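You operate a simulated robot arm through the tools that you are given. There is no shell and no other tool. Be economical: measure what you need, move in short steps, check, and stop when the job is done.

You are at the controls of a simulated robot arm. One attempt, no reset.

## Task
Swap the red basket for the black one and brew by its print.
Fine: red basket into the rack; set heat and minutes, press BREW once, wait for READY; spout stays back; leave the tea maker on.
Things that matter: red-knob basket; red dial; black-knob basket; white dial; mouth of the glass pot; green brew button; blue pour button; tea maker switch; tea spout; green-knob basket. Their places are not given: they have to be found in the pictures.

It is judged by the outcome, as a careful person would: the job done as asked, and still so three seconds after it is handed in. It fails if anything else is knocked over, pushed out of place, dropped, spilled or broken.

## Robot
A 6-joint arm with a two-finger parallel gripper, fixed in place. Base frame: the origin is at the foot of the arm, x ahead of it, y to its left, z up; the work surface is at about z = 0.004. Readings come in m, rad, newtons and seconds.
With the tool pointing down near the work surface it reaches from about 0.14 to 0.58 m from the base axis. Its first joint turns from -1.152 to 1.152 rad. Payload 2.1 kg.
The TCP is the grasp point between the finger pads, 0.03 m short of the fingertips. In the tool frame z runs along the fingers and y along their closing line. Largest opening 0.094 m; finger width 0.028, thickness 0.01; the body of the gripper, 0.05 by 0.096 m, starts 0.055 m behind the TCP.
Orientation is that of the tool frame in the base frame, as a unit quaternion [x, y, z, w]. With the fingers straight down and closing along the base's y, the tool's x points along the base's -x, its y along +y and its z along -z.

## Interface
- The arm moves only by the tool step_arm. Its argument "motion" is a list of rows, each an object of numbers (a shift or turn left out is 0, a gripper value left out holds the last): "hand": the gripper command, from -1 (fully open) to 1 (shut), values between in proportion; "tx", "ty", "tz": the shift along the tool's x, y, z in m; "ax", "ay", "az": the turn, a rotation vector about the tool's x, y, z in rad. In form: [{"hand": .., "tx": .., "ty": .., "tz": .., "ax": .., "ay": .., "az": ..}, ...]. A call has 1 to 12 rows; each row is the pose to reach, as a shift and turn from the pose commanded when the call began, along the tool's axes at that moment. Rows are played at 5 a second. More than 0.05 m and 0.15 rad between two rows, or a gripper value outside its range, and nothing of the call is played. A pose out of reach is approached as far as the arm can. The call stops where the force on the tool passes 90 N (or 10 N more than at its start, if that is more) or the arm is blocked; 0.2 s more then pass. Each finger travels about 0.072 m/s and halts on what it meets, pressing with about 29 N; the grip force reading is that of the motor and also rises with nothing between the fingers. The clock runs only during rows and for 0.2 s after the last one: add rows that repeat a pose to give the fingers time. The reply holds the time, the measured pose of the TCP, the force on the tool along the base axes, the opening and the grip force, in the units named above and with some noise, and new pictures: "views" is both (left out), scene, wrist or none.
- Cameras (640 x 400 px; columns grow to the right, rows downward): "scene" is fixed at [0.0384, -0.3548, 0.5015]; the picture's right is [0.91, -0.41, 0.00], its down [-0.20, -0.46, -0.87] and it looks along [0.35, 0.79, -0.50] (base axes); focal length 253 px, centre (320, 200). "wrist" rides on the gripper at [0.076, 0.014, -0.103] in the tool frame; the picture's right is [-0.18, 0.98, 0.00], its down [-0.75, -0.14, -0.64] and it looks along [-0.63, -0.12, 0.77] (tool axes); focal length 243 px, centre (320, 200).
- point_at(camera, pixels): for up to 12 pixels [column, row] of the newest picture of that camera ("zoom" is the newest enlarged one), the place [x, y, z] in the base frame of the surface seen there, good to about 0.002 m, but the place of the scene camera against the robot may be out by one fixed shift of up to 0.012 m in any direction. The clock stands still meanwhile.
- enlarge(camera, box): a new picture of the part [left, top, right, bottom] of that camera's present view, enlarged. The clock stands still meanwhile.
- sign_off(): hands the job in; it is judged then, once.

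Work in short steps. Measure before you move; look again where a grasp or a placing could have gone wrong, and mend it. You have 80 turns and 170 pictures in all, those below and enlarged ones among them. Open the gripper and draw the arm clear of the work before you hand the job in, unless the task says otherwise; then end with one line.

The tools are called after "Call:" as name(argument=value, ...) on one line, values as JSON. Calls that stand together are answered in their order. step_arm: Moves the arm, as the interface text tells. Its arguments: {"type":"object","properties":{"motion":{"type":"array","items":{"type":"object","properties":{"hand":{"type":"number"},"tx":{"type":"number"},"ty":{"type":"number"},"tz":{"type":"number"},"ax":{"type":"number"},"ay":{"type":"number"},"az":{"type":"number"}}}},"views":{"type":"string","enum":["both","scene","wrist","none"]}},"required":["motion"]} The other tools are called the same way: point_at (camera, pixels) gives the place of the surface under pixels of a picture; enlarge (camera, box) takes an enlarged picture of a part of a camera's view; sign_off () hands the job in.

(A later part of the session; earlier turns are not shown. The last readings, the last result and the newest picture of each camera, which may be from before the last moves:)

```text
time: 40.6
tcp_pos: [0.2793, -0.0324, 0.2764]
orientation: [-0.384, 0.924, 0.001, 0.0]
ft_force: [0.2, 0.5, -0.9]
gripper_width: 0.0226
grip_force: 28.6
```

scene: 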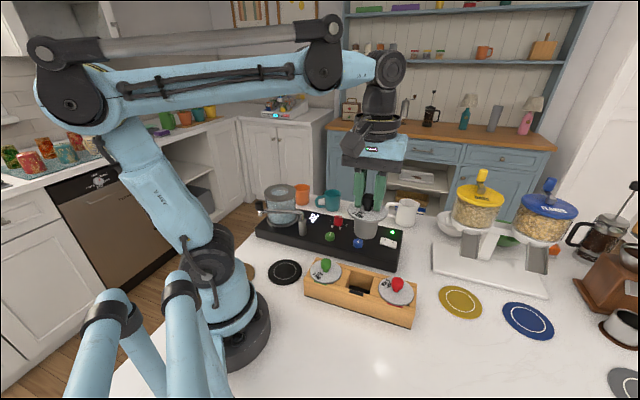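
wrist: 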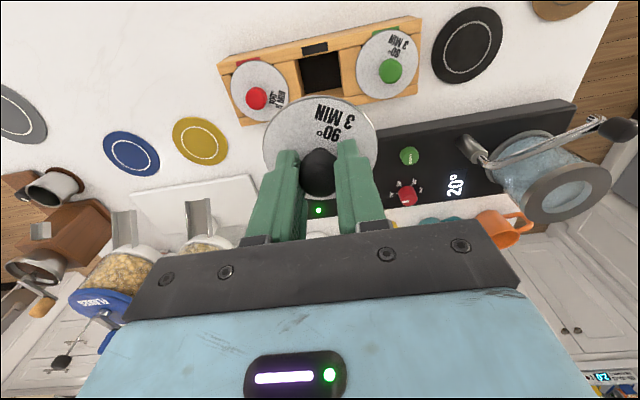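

Carry the black basket to above the pot, in two slow moves.

Call:
step_arm(motion=[{"tx": -0.003, "ty": 0.005, "tz": -0.002}, {"tx": -0.008, "ty": 0.014, "tz": -0.004}, {"tx": -0.016, "ty": 0.027, "tz": -0.006}, {"tx": -0.025, "ty": 0.041, "tz": -0.006}, {"tx": -0.034, "ty": 0.056, "tz": -0.006}, {"tx": -0.043, "ty": 0.071, "tz": -0.006}, {"tx": -0.052, "ty": 0.086, "tz": -0.006}, {"tx": -0.061, "ty": 0.1, "tz": -0.006}, {"tx": -0.07, "ty": 0.115, "tz": -0.006}, {"tx": -0.078, "ty": 0.129, "tz": -0.006}, {"tx": -0.084, "ty": 0.14, "tz": -0.006}, {"tx": -0.087, "ty": 0.1445, "tz": -0.006}], views="none")

Call:
step_arm(motion=[{"tx": -0.003, "ty": 0.005}, {"tx": -0.008, "ty": 0.014}, {"tx": -0.016, "ty": 0.027}, {"tx": -0.025, "ty": 0.041}, {"tx": -0.034, "ty": 0.056}, {"tx": -0.043, "ty": 0.071}, {"tx": -0.052, "ty": 0.086}, {"tx": -0.061, "ty": 0.1}, {"tx": -0.07, "ty": 0.115}, {"tx": -0.078, "ty": 0.129}, {"tx": -0.084, "ty": 0.14}, {"tx": -0.0875, "ty": 0.1445}])

Call:
enlarge(camera="wrist", box=[220, 10, 420, 170])

Call:
enlarge(camera="scene", box=[235, 120, 335, 220])

```text
time: 43.2
tcp_pos: [0.238, 0.1316, 0.2851]
orientation: [-0.382, 0.924, 0.001, 0.001]
ft_force: [-0.3, -0.1, -0.8]
gripper_width: 0.0225
grip_force: 28.9
```

```text
time: 45.8
tcp_pos: [0.1985, 0.2957, 0.282]
orientation: [-0.383, 0.924, 0.001, 0.001]
ft_force: [0.2, -0.6, 0.2]
gripper_width: 0.0226
grip_force: 28.9
```

scene: 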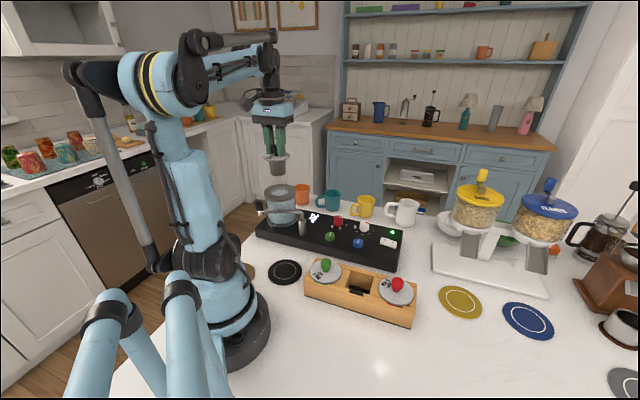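
wrist: 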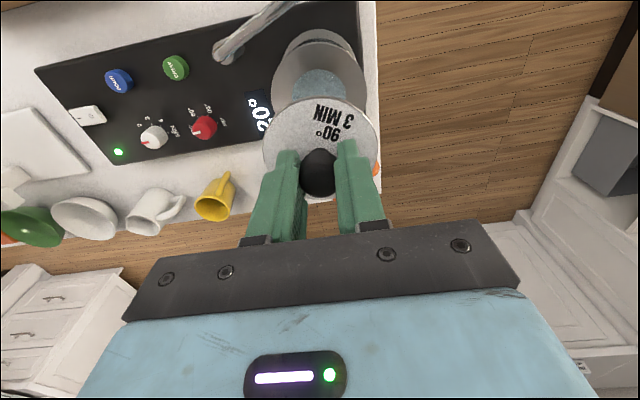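

```text
2.50 times, centred on (320, 90) of wrist
```

zoom: 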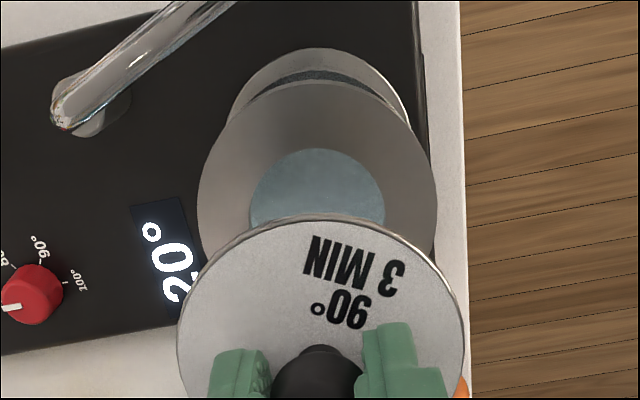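

```text
4.00 times, centred on (285, 170) of scene
```

zoom: 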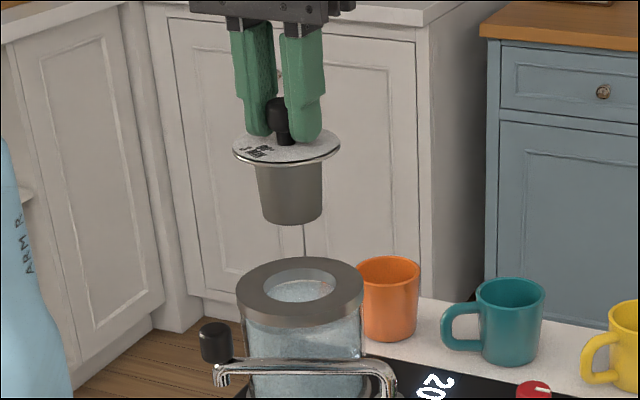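

Column 320 is the tool axis; rim/hole midpoint reads about 318.8, so the hole is ~1.5 mm to tool −y. I measure the rim to fix the other direction.

Call:
point_at(camera="wrist", pixels=[[273, 90], [365, 90], [319, 46], [300, 52], [340, 52], [294, 86], [345, 86], [319, 71], [319, 68], [280, 65], [358, 65]])

Call:
point_at(camera="wrist", pixels=[[280, 117], [361, 117], [320, 99], [266, 135], [377, 135], [300, 102], [340, 102]])

```text
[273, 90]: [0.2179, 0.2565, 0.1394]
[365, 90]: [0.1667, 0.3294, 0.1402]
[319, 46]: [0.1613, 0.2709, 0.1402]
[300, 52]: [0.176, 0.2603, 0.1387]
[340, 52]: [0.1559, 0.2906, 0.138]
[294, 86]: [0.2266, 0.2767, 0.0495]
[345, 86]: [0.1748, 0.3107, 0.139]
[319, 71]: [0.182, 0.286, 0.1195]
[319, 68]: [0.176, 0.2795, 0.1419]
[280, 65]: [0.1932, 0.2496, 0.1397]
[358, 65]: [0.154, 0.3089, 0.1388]
```

```text
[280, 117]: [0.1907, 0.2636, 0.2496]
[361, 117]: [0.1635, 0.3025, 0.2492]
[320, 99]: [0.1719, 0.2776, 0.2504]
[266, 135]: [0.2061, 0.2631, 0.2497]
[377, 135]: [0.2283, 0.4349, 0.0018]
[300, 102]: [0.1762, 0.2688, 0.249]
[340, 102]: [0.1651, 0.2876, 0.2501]
```

Centres agree within ~1 mm. Shift 1 mm and descend to just above the mouth.

Call:
step_arm(motion=[{"ty": -0.001, "tx": 0.0005, "tz": 0.003}, {"ty": -0.001, "tx": 0.0005, "tz": 0.01}, {"ty": -0.001, "tx": 0.0005, "tz": 0.02}, {"ty": -0.001, "tx": 0.0005, "tz": 0.03}, {"ty": -0.001, "tx": 0.0005, "tz": 0.04}, {"ty": -0.001, "tx": 0.0005, "tz": 0.047}, {"ty": -0.001, "tx": 0.0005, "tz": 0.052}, {"ty": -0.001, "tx": 0.0005, "tz": 0.052}], views="wrist")

Call:
enlarge(camera="scene", box=[245, 150, 315, 220])

```text
time: 47.6
tcp_pos: [0.1968, 0.2932, 0.232]
orientation: [-0.383, 0.924, 0.0, 0.001]
ft_force: [0.0, 0.4, -0.3]
gripper_width: 0.0222
grip_force: 29.2
```

wrist: 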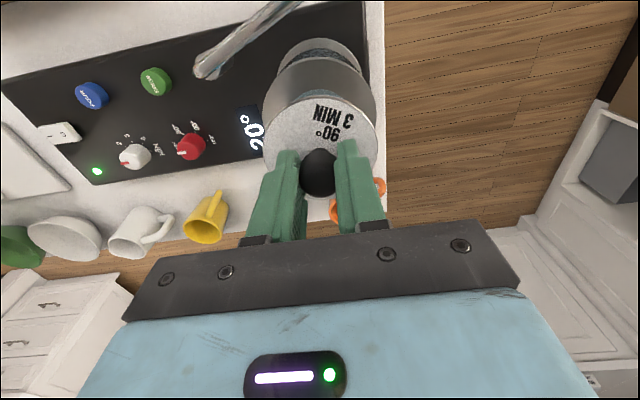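

```text
5.71 times, centred on (280, 185) of scene
```

zoom: 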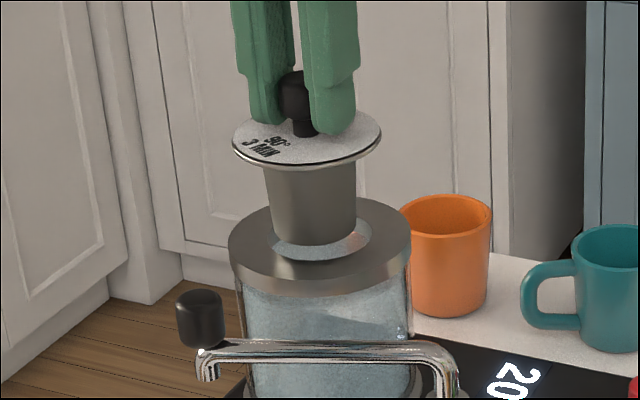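

The basket sits ~2 mm left in the scene compared with the red one when coming out. Nudge (+2 mm x) and lower into the mouth.

Call:
step_arm(motion=[{"tx": -0.0018, "ty": -0.001}, {"tx": -0.0018, "ty": -0.001, "tz": 0.003}, {"tx": -0.0018, "ty": -0.001, "tz": 0.007}, {"tx": -0.0018, "ty": -0.001, "tz": 0.011}, {"tx": -0.0018, "ty": -0.001, "tz": 0.015}, {"tx": -0.0018, "ty": -0.001, "tz": 0.019}, {"tx": -0.0018, "ty": -0.001, "tz": 0.023}, {"tx": -0.0018, "ty": -0.001, "tz": 0.025}], views="wrist")

Call:
enlarge(camera="scene", box=[245, 150, 315, 220])

```text
time: 49.4
tcp_pos: [0.1995, 0.2948, 0.2062]
orientation: [-0.383, 0.924, 0.0, 0.0]
ft_force: [0.6, 0.7, -0.4]
gripper_width: 0.0226
grip_force: 29.1
```

wrist: 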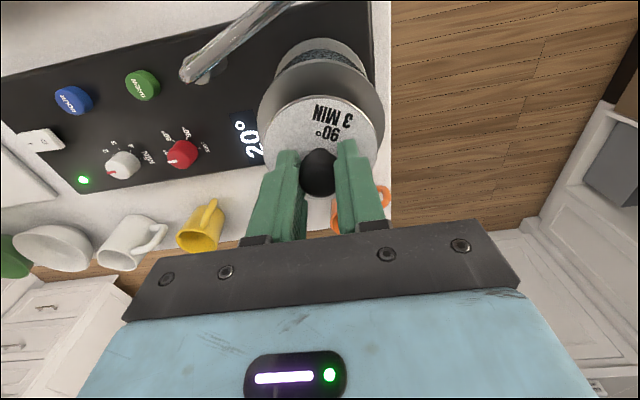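

```text
5.71 times, centred on (280, 185) of scene
```

zoom: 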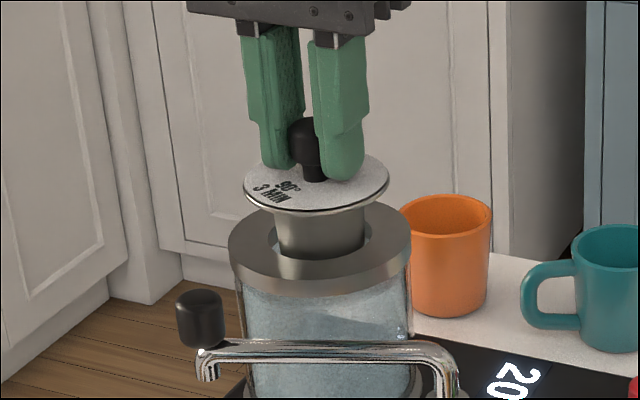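

It is inside the mouth and centred, no force. Lower on toward seating.

Call:
step_arm(motion=[{"tz": 0.003}, {"tz": 0.007}, {"tz": 0.011}, {"tz": 0.015}, {"tz": 0.019}, {"tz": 0.022}, {"tz": 0.0245}, {"tz": 0.0265}, {"tz": 0.0265}], views="wrist")

Call:
point_at(camera="wrist", pixels=[[300, 120], [320, 120], [350, 125], [258, 130], [320, 88]])

Call:
enlarge(camera="scene", box=[245, 150, 315, 220])

```text
time: 51.4
tcp_pos: [0.1994, 0.2951, 0.1795]
orientation: [-0.383, 0.924, 0.0, 0.001]
ft_force: [0.4, 0.1, -0.6]
gripper_width: 0.0223
grip_force: 28.9
```

wrist: 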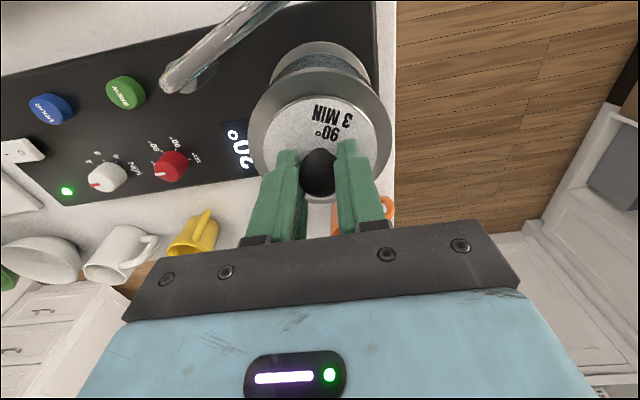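

```text
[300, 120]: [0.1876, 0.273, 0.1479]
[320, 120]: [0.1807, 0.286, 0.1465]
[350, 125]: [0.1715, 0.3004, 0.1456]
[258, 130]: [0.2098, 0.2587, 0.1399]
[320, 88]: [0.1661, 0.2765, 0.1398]
```

```text
5.71 times, centred on (280, 185) of scene
```

zoom: 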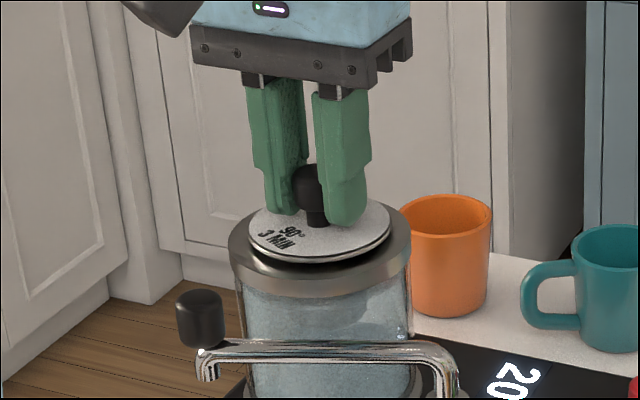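

Lid at 0.1465, seat 0.144: 2.5 mm to go. Lower that, open, and rise.

Call:
step_arm(motion=[{"tz": 0.0013}, {"tz": 0.0024}, {"tz": 0.0024}, {"hand": 0.2, "tz": 0.0024}, {"hand": 0, "tz": 0.0024}, {"hand": 0, "tz": 0.0024}, {"hand": 0, "tz": -0.01}, {"hand": 0, "tz": -0.03}, {"hand": 0, "tz": -0.055}, {"hand": 0, "tz": -0.08}, {"hand": 0, "tz": -0.08}], views="wrist")

Call:
enlarge(camera="scene", box=[245, 150, 315, 220])

Call:
enlarge(camera="wrist", box=[90, 60, 250, 180])

```text
time: 53.8
tcp_pos: [0.1985, 0.2967, 0.2601]
orientation: [-0.383, 0.924, 0.0, 0.001]
ft_force: [0.5, -0.4, -0.6]
gripper_width: 0.0471
grip_force: 0.0
```

wrist: 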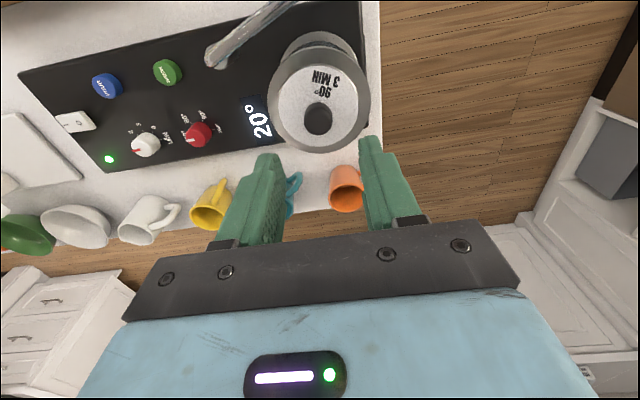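

```text
5.71 times, centred on (280, 185) of scene
```

zoom: 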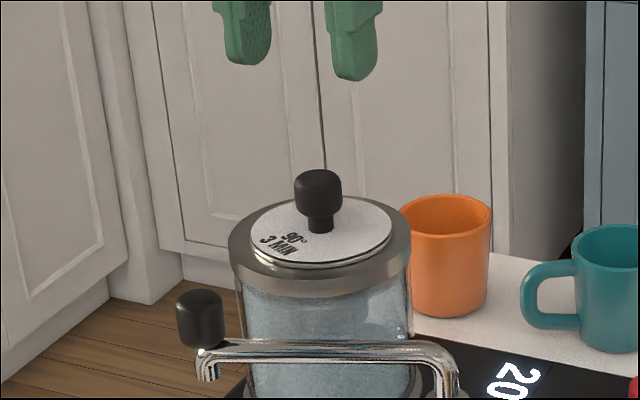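

```text
3.33 times, centred on (170, 120) of wrist
```

zoom: 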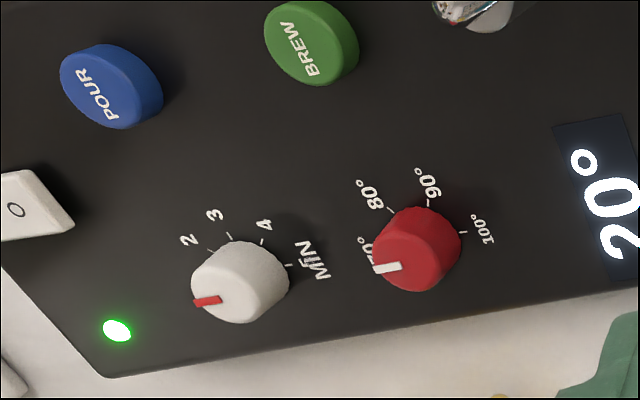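

Black basket is seated. Now hover near the red dial to read the tick angles.

Call:
step_arm(motion=[{"hand": 0, "tx": -0.008, "ty": -0.04}, {"tx": -0.016, "ty": -0.085}, {"tx": -0.024, "ty": -0.13, "tz": 0.01}, {"tx": -0.0317, "ty": -0.1684, "tz": 0.03}, {"tx": -0.0317, "ty": -0.1684, "tz": 0.06}, {"tx": -0.0317, "ty": -0.1684, "tz": 0.08}, {"tx": -0.0317, "ty": -0.1684, "tz": 0.08}])

Call:
enlarge(camera="wrist", box=[180, 60, 380, 185])

```text
time: 55.4
tcp_pos: [0.3415, 0.1988, 0.1821]
orientation: [-0.383, 0.924, 0.0, 0.001]
ft_force: [-0.3, -0.2, -1.0]
gripper_width: 0.0469
grip_force: 0.1
```

scene: 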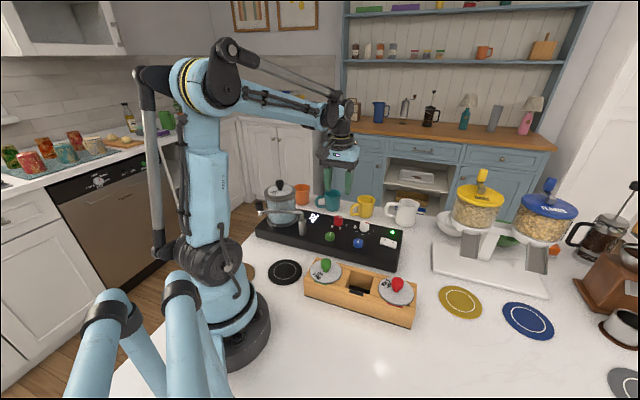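
wrist: 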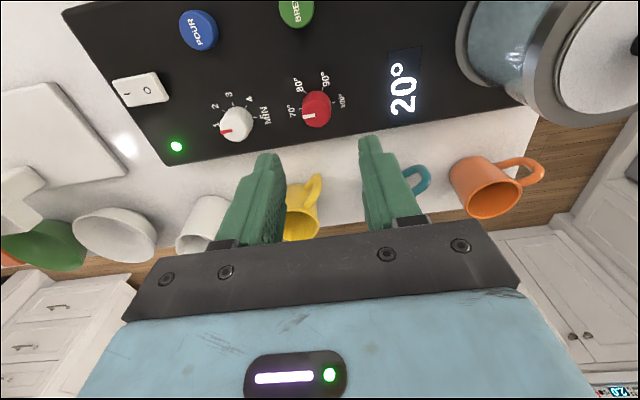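

```text
3.20 times, centred on (280, 122) of wrist
```

zoom: 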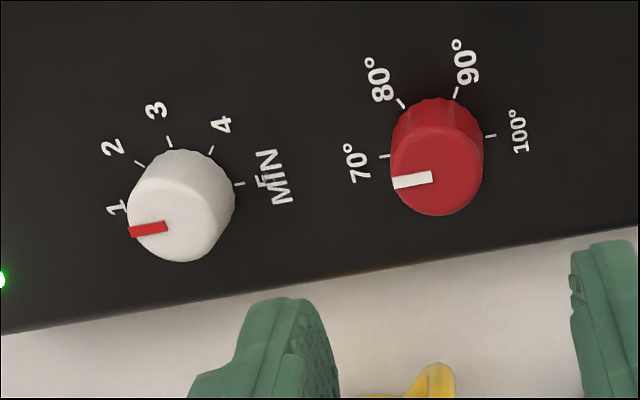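

Measure tick positions and dial tops.

Call:
point_at(camera="zoom", pixels=[[385, 156], [402, 104], [456, 92], [490, 136], [437, 172], [400, 182], [430, 178], [355, 163], [378, 80], [465, 62], [519, 132], [445, 200]])

Call:
point_at(camera="zoom", pixels=[[128, 210], [139, 163], [170, 142], [211, 150], [240, 184], [178, 222], [135, 231], [163, 227], [113, 147], [155, 110], [221, 124], [190, 250]])

```text
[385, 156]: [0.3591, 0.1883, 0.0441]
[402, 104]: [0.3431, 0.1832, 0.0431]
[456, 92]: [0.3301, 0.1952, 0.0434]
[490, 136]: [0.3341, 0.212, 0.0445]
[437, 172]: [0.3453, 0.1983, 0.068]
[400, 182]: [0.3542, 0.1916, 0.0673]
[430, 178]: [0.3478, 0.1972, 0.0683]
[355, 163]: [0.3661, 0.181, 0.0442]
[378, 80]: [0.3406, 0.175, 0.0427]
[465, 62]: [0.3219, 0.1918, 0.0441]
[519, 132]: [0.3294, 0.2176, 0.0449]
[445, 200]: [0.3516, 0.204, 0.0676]
```

```text
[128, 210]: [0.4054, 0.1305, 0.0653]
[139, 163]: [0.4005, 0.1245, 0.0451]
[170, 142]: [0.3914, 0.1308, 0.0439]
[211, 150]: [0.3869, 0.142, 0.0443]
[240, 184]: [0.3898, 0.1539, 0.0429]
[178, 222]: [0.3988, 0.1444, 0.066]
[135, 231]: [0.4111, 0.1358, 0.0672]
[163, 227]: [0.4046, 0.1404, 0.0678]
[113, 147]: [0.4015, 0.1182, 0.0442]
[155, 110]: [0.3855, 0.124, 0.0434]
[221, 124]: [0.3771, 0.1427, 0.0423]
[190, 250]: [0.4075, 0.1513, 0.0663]
```

Red ticks fit a centre (0.347, 0.2005), 60° apart, 70→90 clockwise from above by ~120°. Check the mugs' heights and positions before going low.

Call:
point_at(camera="wrist", pixels=[[300, 225], [312, 178], [318, 205], [424, 172], [415, 190], [490, 185], [530, 165], [215, 200], [195, 240], [318, 110], [235, 125], [222, 122]])

```text
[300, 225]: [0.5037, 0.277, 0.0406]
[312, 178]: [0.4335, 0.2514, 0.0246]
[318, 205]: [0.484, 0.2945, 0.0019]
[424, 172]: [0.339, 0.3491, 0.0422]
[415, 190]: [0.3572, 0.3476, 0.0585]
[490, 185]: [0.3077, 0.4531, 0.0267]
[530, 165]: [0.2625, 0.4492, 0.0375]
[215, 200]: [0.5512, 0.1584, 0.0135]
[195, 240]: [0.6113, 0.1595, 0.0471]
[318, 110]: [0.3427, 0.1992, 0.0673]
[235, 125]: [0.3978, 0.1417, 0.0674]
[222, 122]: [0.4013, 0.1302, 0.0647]
```

All clear. Pre-rotate the tool 45° counter-clockwise and come over the red dial, opening 47 mm.

Call:
step_arm(motion=[{"tx": -0.0051, "ty": -0.0027, "az": -0.14}, {"tx": -0.0051, "ty": -0.0027, "az": -0.28}, {"tx": -0.0051, "ty": -0.0027, "az": -0.42}, {"tx": -0.0051, "ty": -0.0027, "az": -0.56}, {"tx": -0.0051, "ty": -0.0027, "az": -0.7, "tz": 0.02}, {"tx": -0.0051, "ty": -0.0027, "az": -0.785, "tz": 0.04}, {"tx": -0.0051, "ty": -0.0027, "az": -0.785, "tz": 0.05}, {"tx": -0.0051, "ty": -0.0027, "az": -0.785, "tz": 0.05}])

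Call:
enlarge(camera="wrist", box=[220, 50, 420, 210])

```text
time: 57.2
tcp_pos: [0.3473, 0.1994, 0.1312]
orientation: [0.707, -0.707, 0.0, 0.0]
ft_force: [-0.1, 0.3, -0.3]
gripper_width: 0.0473
grip_force: 0.0
```

scene: 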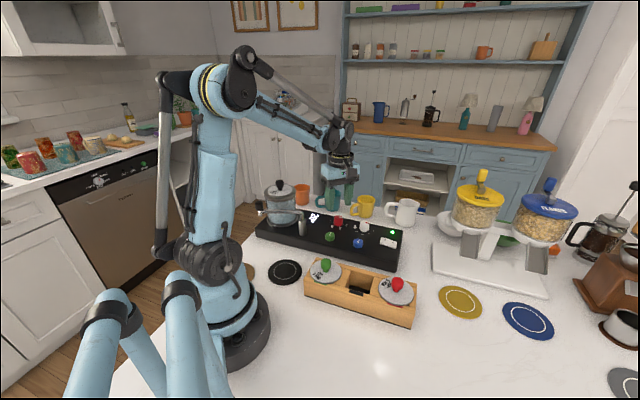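
wrist: 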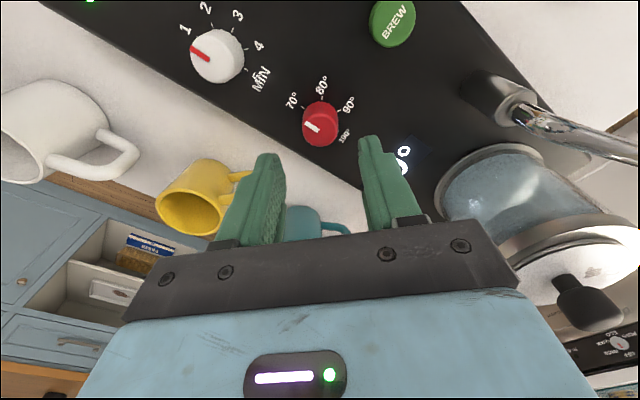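

```text
2.50 times, centred on (320, 130) of wrist
```

zoom: 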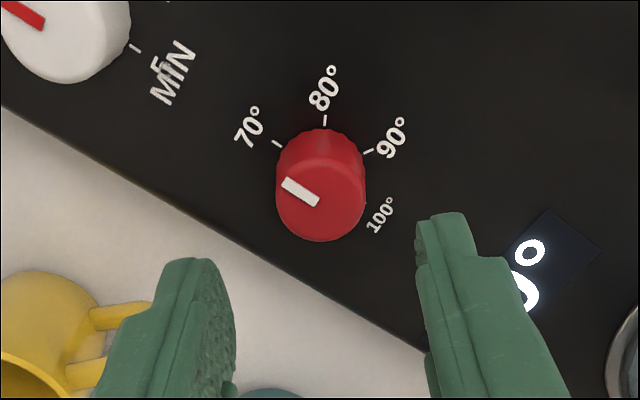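

Dial is on column 320. Descend to TCP z≈0.082 and grip.

Call:
step_arm(motion=[{"tz": 0.015}, {"tz": 0.03}, {"tz": 0.042}, {"tz": 0.05}, {"tz": 0.05}, {"hand": 1, "tz": 0.05}, {"hand": 1, "tz": 0.05}, {"hand": 1, "tz": 0.05}])

Call:
enlarge(camera="wrist", box=[220, 50, 420, 210])

```text
time: 59.0
tcp_pos: [0.3465, 0.2007, 0.0779]
orientation: [0.708, -0.707, 0.0, 0.0]
ft_force: [-6.4, -0.6, -6.5]
gripper_width: 0.0263
grip_force: 45.1
```

scene: 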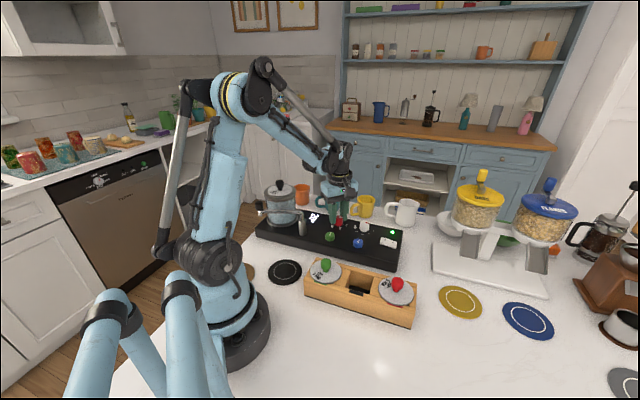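
wrist: 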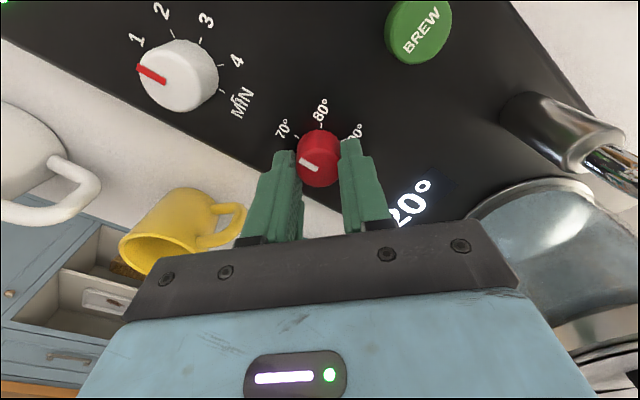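

```text
2.50 times, centred on (320, 130) of wrist
```

zoom: 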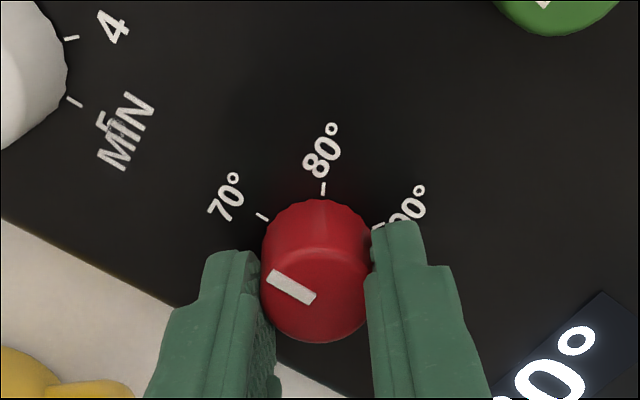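

Gripped at 26 mm. Turn clockwise 60° first and check.

Call:
step_arm(motion=[{"az": 0.1}, {"az": 0.2}, {"az": 0.3}, {"az": 0.4}, {"az": 0.5}, {"az": 0.6}, {"az": 0.7}, {"az": 0.8}, {"az": 0.9}, {"az": 1.0}, {"az": 1.047}], views="wrist")

Call:
enlarge(camera="wrist", box=[220, 50, 420, 210])

```text
time: 61.4
tcp_pos: [0.3497, 0.1995, 0.0811]
orientation: [-0.257, 0.966, -0.001, 0.003]
ft_force: [27.6, -2.9, 14.4]
gripper_width: 0.0261
grip_force: 44.7
```

wrist: 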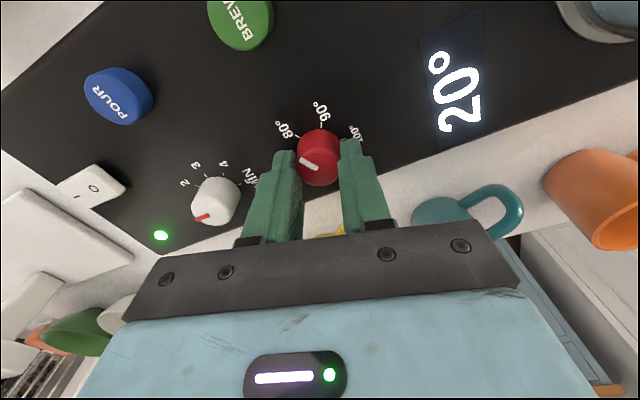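

```text
2.50 times, centred on (320, 130) of wrist
```

zoom: 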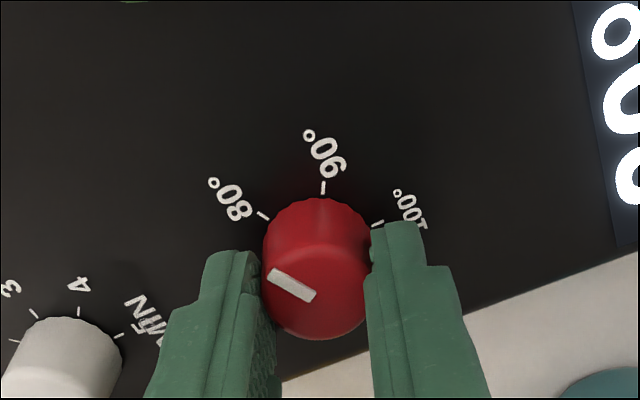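

Pointer is now at 80°, the knob turning fully with the gripper; side force 28 N suggests ~3 mm offset of the axis. I turn another 60° with a compensating shift.

Call:
step_arm(motion=[{"tx": -0.0012, "ty": -0.0027, "az": 0.0}, {"tx": -0.001, "ty": -0.003, "az": 0.1}, {"tx": -0.0008, "ty": -0.0033, "az": 0.2}, {"tx": -0.0006, "ty": -0.0036, "az": 0.3}, {"tx": -0.0005, "ty": -0.0039, "az": 0.4}, {"tx": -0.0003, "ty": -0.0042, "az": 0.5}, {"tx": -0.0001, "ty": -0.0045, "az": 0.6}, {"ty": -0.0048, "az": 0.7}, {"tx": 0.0001, "ty": -0.005, "az": 0.8}, {"tx": 0.0002, "ty": -0.0052, "az": 0.9}, {"tx": 0.0003, "ty": -0.0054, "az": 1.0}, {"tx": 0.0003, "ty": -0.0056, "az": 1.047}], views="wrist")

Call:
enlarge(camera="wrist", box=[220, 50, 420, 210])

```text
time: 64.0
tcp_pos: [0.3483, 0.1973, 0.0788]
orientation: [0.26, 0.966, 0.004, -0.001]
ft_force: [-15.1, 17.8, 29.7]
gripper_width: 0.0263
grip_force: 45.5
```

wrist: 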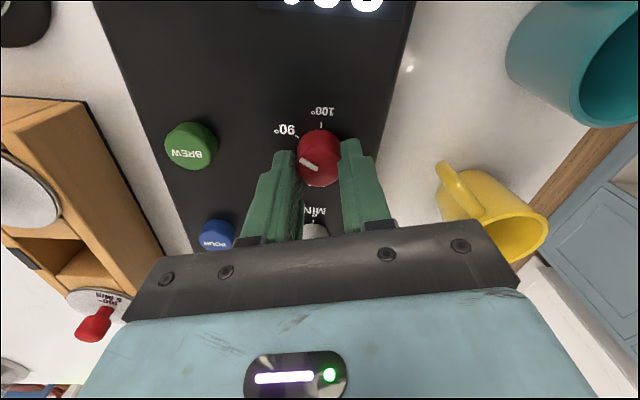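

```text
2.50 times, centred on (320, 130) of wrist
```

zoom: 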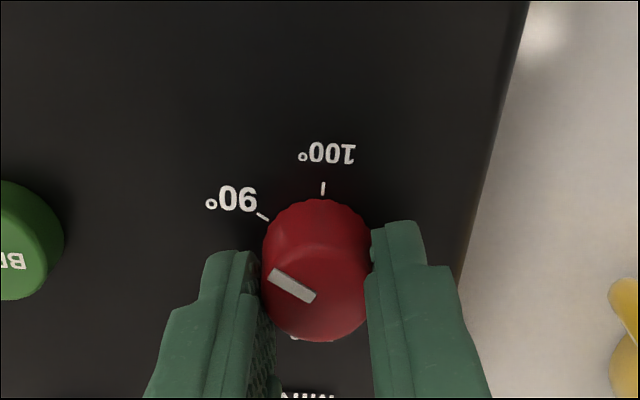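

Pointer at 90°. Release and rise.

Call:
step_arm(motion=[{"tz": -0.001}, {"hand": 0, "tz": -0.001}, {"hand": 0, "tz": -0.001}, {"hand": 0, "tz": -0.001}, {"hand": 0, "tz": -0.02}, {"hand": 0, "tz": -0.045}, {"hand": 0, "tz": -0.075}, {"hand": 0, "tz": -0.1}, {"hand": 0, "tz": -0.1}])

Call:
enlarge(camera="wrist", box=[240, 50, 400, 170])

Call:
enlarge(camera="scene", box=[300, 195, 420, 275])

```text
time: 66.0
tcp_pos: [0.3521, 0.1925, 0.179]
orientation: [0.259, 0.966, 0.001, 0.0]
ft_force: [-0.7, 0.1, 0.1]
gripper_width: 0.0472
grip_force: 0.0
```

scene: 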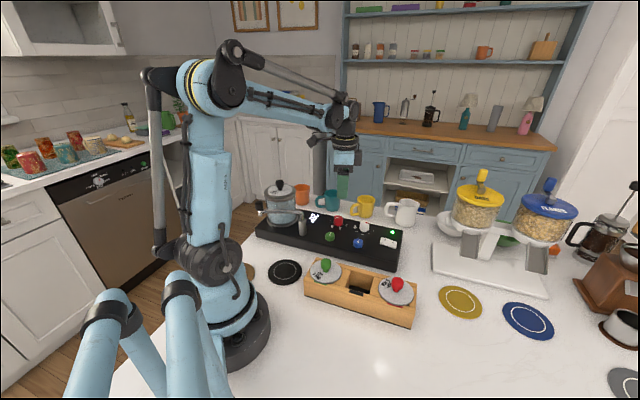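
wrist: 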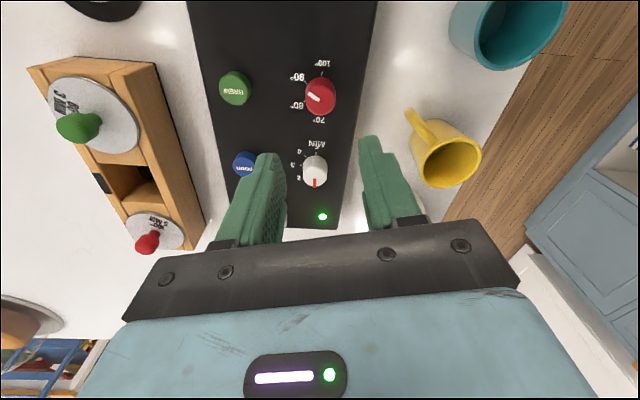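

```text
3.33 times, centred on (320, 110) of wrist
```

zoom: 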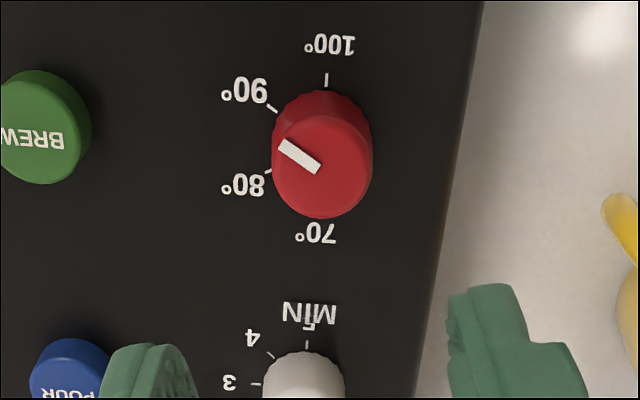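

```text
5.00 times, centred on (360, 235) of scene
```

zoom: 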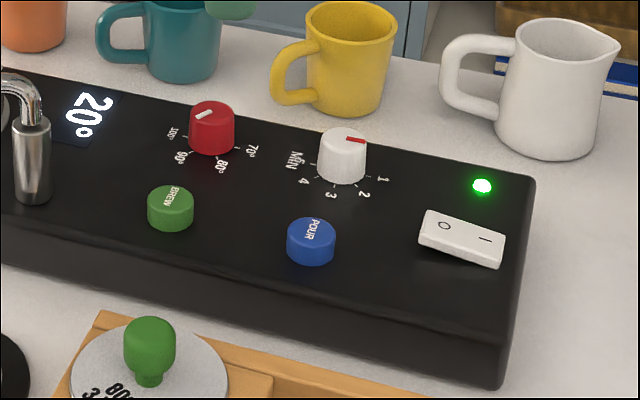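

Measure pointer direction against the 90° tick.

Call:
enlarge(camera="wrist", box=[280, 55, 360, 205])

Call:
point_at(camera="wrist", pixels=[[309, 93.5], [311.5, 95], [318, 99], [321, 73], [305.5, 83], [304.5, 101], [322, 86], [322, 111], [308, 98], [335, 98]])

```text
2.67 times, centred on (320, 130) of wrist
```

zoom: 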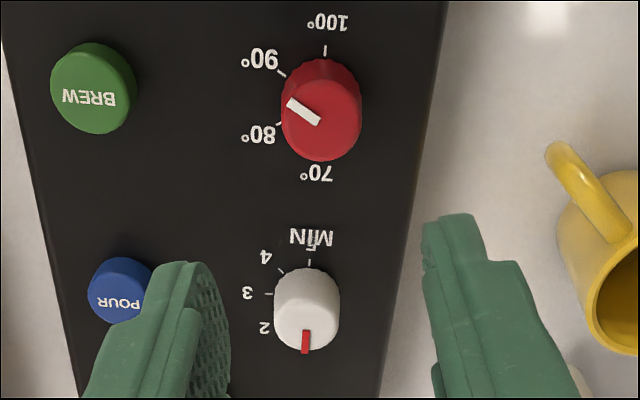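

```text
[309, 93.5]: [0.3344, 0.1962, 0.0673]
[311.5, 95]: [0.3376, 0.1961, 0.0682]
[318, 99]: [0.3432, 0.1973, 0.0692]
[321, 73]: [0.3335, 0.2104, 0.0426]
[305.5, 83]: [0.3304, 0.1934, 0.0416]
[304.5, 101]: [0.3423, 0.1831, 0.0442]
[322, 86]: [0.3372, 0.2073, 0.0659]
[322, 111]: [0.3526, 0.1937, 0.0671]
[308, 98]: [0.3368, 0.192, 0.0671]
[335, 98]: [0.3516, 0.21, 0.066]
```

Red reads 90°. Now over the white dial, rotating the tool back to yaw 45° as the start for an 80° clockwise turn.

Call:
step_arm(motion=[{"tx": -0.008, "ty": -0.002, "az": -0.14}, {"tx": -0.016, "ty": -0.004, "az": -0.28}, {"tx": -0.024, "ty": -0.006, "az": -0.42}, {"tx": -0.032, "ty": -0.008, "az": -0.56}, {"tx": -0.04, "ty": -0.01, "az": -0.7}, {"tx": -0.048, "ty": -0.012, "az": -0.84}, {"tx": -0.056, "ty": -0.014, "az": -0.98}, {"tx": -0.064, "ty": -0.016, "az": -1.12}, {"tx": -0.0696, "ty": -0.0173, "az": -1.26}, {"tx": -0.0696, "ty": -0.0173, "az": -1.309, "tz": 0.02}, {"tx": -0.0696, "ty": -0.0173, "az": -1.309, "tz": 0.045}, {"tx": -0.0696, "ty": -0.0173, "az": -1.309, "tz": 0.045}], views="wrist")

Call:
enlarge(camera="wrist", box=[240, 70, 400, 170])

```text
time: 68.6
tcp_pos: [0.3992, 0.1452, 0.1352]
orientation: [-0.383, 0.924, 0.001, 0.001]
ft_force: [0.1, 0.6, 0.0]
gripper_width: 0.047
grip_force: 0.1
```

wrist: 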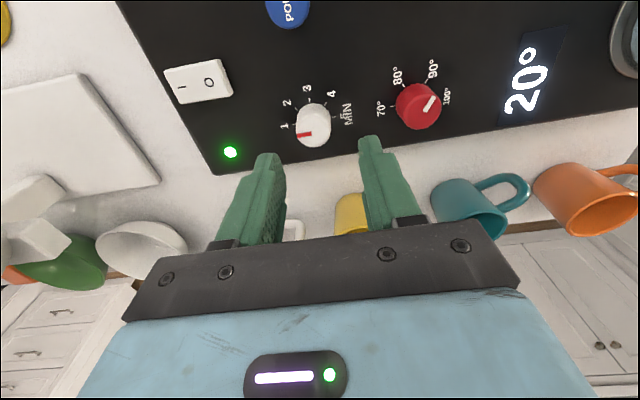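

```text
4.00 times, centred on (320, 120) of wrist
```

zoom: 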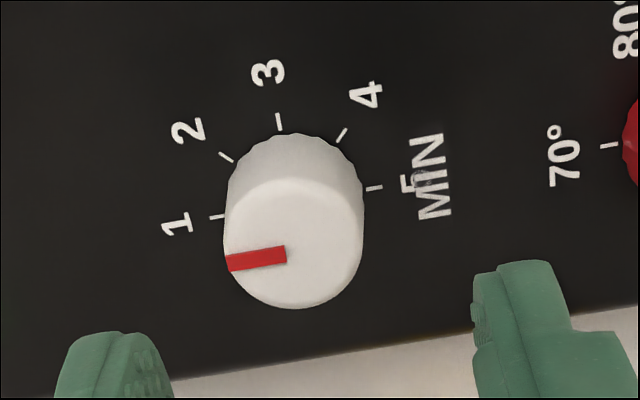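

The red pointer from this angle should be double-checked; enlarge it.

Call:
enlarge(camera="wrist", box=[370, 50, 470, 140])

Call:
point_at(camera="wrist", pixels=[[434, 97], [424, 110], [391, 106], [402, 85], [428, 82], [443, 99], [419, 107]])

Call:
point_at(camera="wrist", pixels=[[295, 124], [297, 109], [310, 101], [326, 104], [333, 117], [298, 136], [311, 133.5], [313, 132], [296, 130], [330, 130], [313, 117], [313, 146]])

```text
4.44 times, centred on (420, 95) of wrist
```

zoom: 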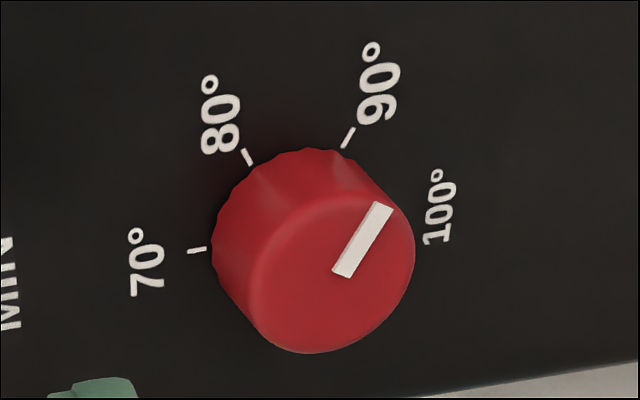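

```text
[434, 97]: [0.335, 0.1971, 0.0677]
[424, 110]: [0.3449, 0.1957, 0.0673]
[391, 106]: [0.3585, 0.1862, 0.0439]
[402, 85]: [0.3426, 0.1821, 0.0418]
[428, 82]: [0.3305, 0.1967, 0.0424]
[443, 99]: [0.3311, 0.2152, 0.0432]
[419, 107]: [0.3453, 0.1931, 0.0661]
```

```text
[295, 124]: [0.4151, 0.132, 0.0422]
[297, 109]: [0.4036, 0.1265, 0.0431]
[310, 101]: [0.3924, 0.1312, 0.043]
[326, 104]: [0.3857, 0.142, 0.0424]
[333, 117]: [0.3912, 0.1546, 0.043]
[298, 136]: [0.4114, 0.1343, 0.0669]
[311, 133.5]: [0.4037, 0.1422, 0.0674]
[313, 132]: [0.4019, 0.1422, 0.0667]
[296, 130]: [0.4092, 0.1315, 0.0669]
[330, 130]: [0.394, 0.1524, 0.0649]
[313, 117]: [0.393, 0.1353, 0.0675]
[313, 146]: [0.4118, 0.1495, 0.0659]
```

Red bar is parallel to the 90° tick – good. White ticks fit 45° spacing, so 1→3 is 90° clockwise; image centring says shift +1.5 mm tx, −4.8 mm ty. Align, pre-turn 15°, descend and grip.

Call:
step_arm(motion=[{"tx": 0.0015, "ty": -0.0048, "az": -0.13}, {"tx": 0.0015, "ty": -0.0048, "az": -0.26}, {"tx": 0.0015, "ty": -0.0048, "az": -0.26, "tz": 0.015}, {"tx": 0.0015, "ty": -0.0048, "az": -0.26, "tz": 0.03}, {"tx": 0.0015, "ty": -0.0048, "az": -0.26, "tz": 0.044}, {"tx": 0.0015, "ty": -0.0048, "az": -0.26, "tz": 0.052}, {"tx": 0.0015, "ty": -0.0048, "az": -0.26, "tz": 0.052}, {"hand": 1, "tx": 0.0015, "ty": -0.0048, "az": -0.26, "tz": 0.052}, {"hand": 1, "tx": 0.0015, "ty": -0.0048, "az": -0.26, "tz": 0.052}, {"hand": 1, "tx": 0.0015, "ty": -0.0048, "az": -0.26, "tz": 0.052}], views="wrist")

Call:
enlarge(camera="wrist", box=[220, 50, 420, 210])

```text
time: 70.8
tcp_pos: [0.4025, 0.1406, 0.084]
orientation: [-0.499, 0.867, 0.002, 0.0]
ft_force: [-11.2, 5.0, -5.5]
gripper_width: 0.0259
grip_force: 45.1
```

wrist: 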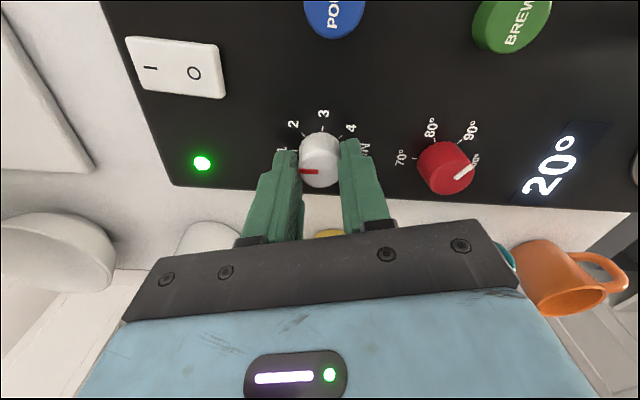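

```text
2.50 times, centred on (320, 130) of wrist
```

zoom: 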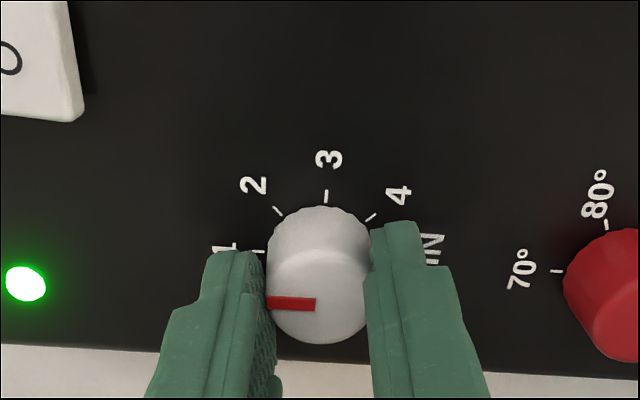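

Gripped. Turn clockwise 90° with a small 1.4 mm force-relieving shift.

Call:
step_arm(motion=[{"ty": 0.0014}, {"ty": 0.0014, "az": 0.143}, {"ty": 0.0014, "az": 0.286}, {"ty": 0.0014, "az": 0.429}, {"ty": 0.0014, "az": 0.571}, {"ty": 0.0014, "az": 0.714}, {"ty": 0.0014, "az": 0.857}, {"ty": 0.0014, "az": 1.0}, {"ty": 0.0014, "az": 1.143}, {"ty": 0.0014, "az": 1.286}, {"ty": 0.0014, "az": 1.429}, {"ty": 0.0014, "az": 1.571}], views="wrist")

Call:
enlarge(camera="wrist", box=[220, 50, 420, 210])

```text
time: 73.4
tcp_pos: [0.4024, 0.1405, 0.0835]
orientation: [0.261, 0.965, 0.0, 0.001]
ft_force: [-8.2, -0.8, -24.3]
gripper_width: 0.0258
grip_force: 44.8
```

wrist: 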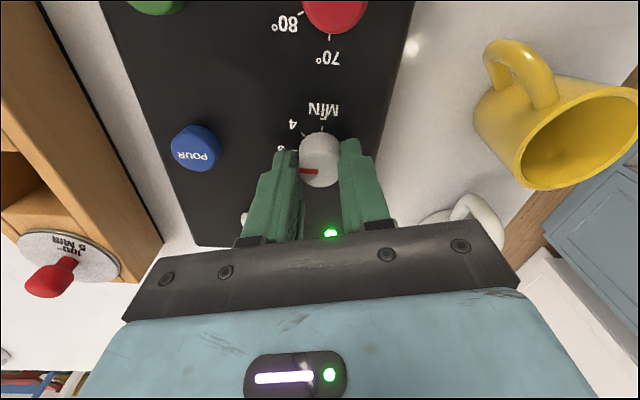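

```text
2.50 times, centred on (320, 130) of wrist
```

zoom: 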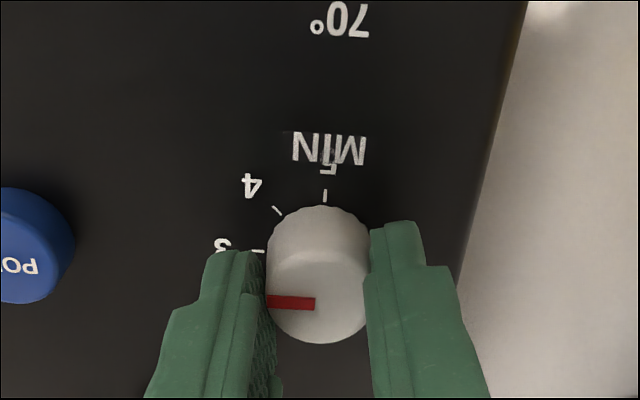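

Pointer stands at 3, as it stood at 1 before. Release and rise.

Call:
step_arm(motion=[{"hand": 0.2}, {"hand": 0}, {"hand": 0}, {"hand": 0, "tz": -0.02}, {"hand": 0, "tz": -0.045}, {"hand": 0, "tz": -0.075}, {"hand": 0, "tz": -0.1}, {"hand": 0, "tz": -0.1}], views="wrist")

Call:
enlarge(camera="wrist", box=[220, 0, 400, 140])

Call:
enlarge(camera="scene", box=[300, 195, 420, 275])

```text
time: 75.2
tcp_pos: [0.4035, 0.1425, 0.1845]
orientation: [0.26, 0.966, 0.001, 0.002]
ft_force: [-0.1, -0.4, -0.8]
gripper_width: 0.0469
grip_force: 0.0
```

wrist: 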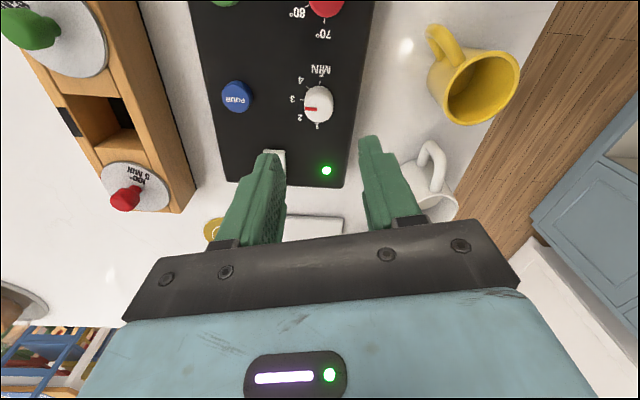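

```text
2.86 times, centred on (310, 70) of wrist
```

zoom: 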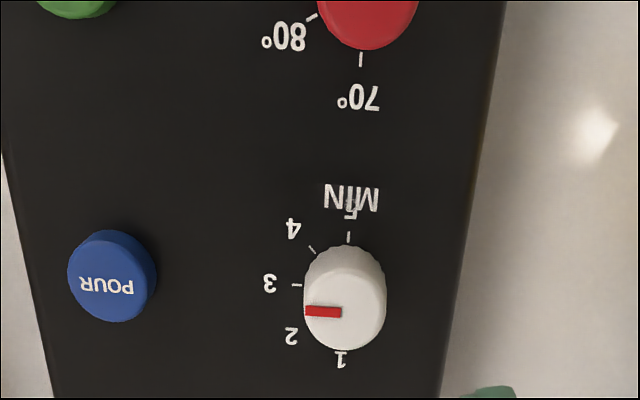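

```text
5.00 times, centred on (360, 235) of scene
```

zoom: 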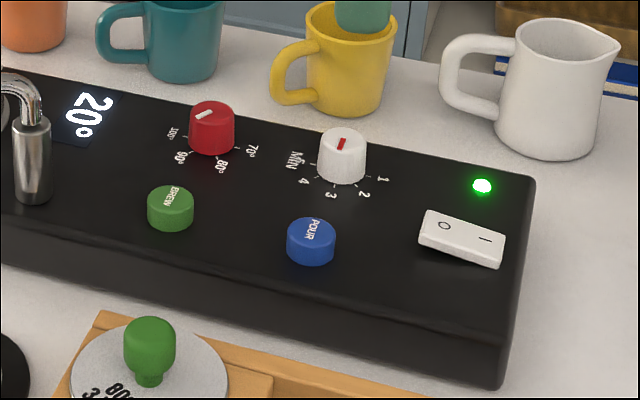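

Settings read 90° and 3. Now close the fingers and move over the green BREW button (≈0.292, 0.147), yaw 45°.

Call:
step_arm(motion=[{"hand": 1, "tx": 0.01, "ty": -0.005, "az": -0.14}, {"tx": 0.02, "ty": -0.01, "az": -0.28}, {"tx": 0.03, "ty": -0.015, "az": -0.42}, {"tx": 0.04, "ty": -0.021, "az": -0.56}, {"tx": 0.05, "ty": -0.026, "az": -0.7}, {"tx": 0.06, "ty": -0.031, "az": -0.84}, {"tx": 0.07, "ty": -0.037, "az": -0.98}, {"tx": 0.08, "ty": -0.042, "az": -1.12}, {"tx": 0.09, "ty": -0.047, "az": -1.26}, {"tx": 0.0988, "ty": -0.0519, "az": -1.309}, {"tx": 0.0988, "ty": -0.0519, "az": -1.309, "tz": 0.03}, {"tx": 0.0988, "ty": -0.0519, "az": -1.309, "tz": 0.05}])

Call:
enlarge(camera="wrist", box=[240, 60, 400, 180])

```text
time: 77.8
tcp_pos: [0.2921, 0.146, 0.1344]
orientation: [-0.382, 0.924, 0.001, 0.0]
ft_force: [0.0, -0.3, -0.6]
gripper_width: 0.0001
grip_force: 29.1
```

scene: 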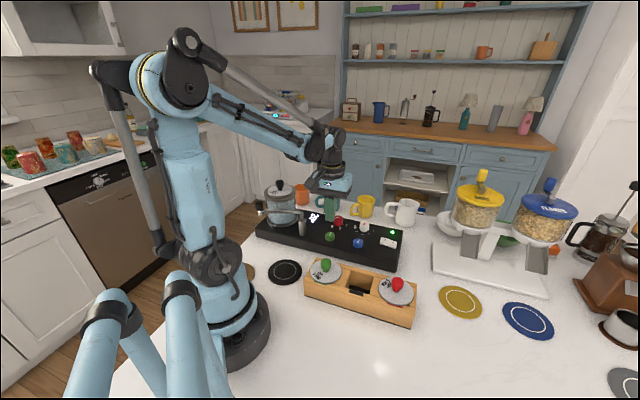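
wrist: 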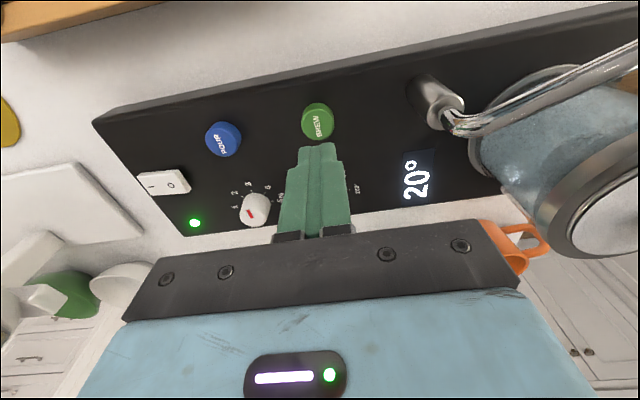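

```text
3.33 times, centred on (320, 120) of wrist
```

zoom: 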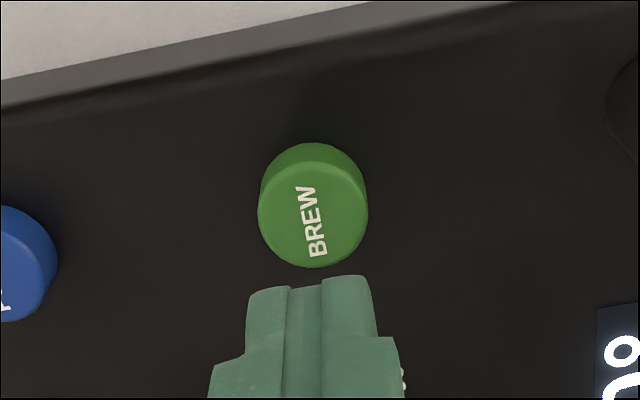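

Button is 3 mm tx / −1.5 mm ty off the tip axis. Align, press down ~5 mm past contact, and come back up once.

Call:
step_arm(motion=[{"tx": 0.003, "ty": -0.0015, "tz": 0.015}, {"tx": 0.003, "ty": -0.0015, "tz": 0.032}, {"tx": 0.003, "ty": -0.0015, "tz": 0.042}, {"tx": 0.003, "ty": -0.0015, "tz": 0.046}, {"tx": 0.003, "ty": -0.0015, "tz": 0.049}, {"tx": 0.003, "ty": -0.0015, "tz": 0.0515}], views="wrist")

```text
time: 79.2
tcp_pos: [0.289, 0.1444, 0.0819]
orientation: [-0.382, 0.924, 0.0, 0.001]
ft_force: [0.1, -0.2, 0.4]
gripper_width: 0.0001
grip_force: 28.9
```

wrist: 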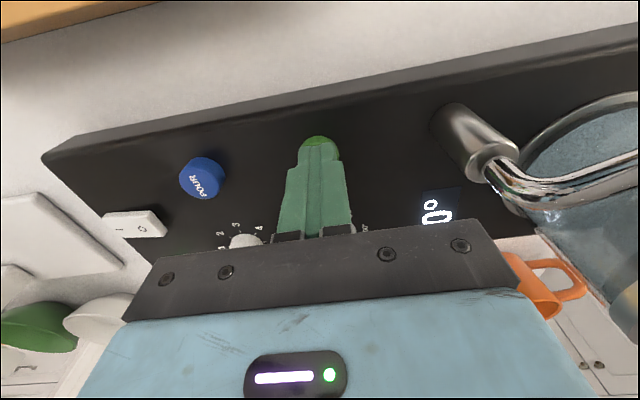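

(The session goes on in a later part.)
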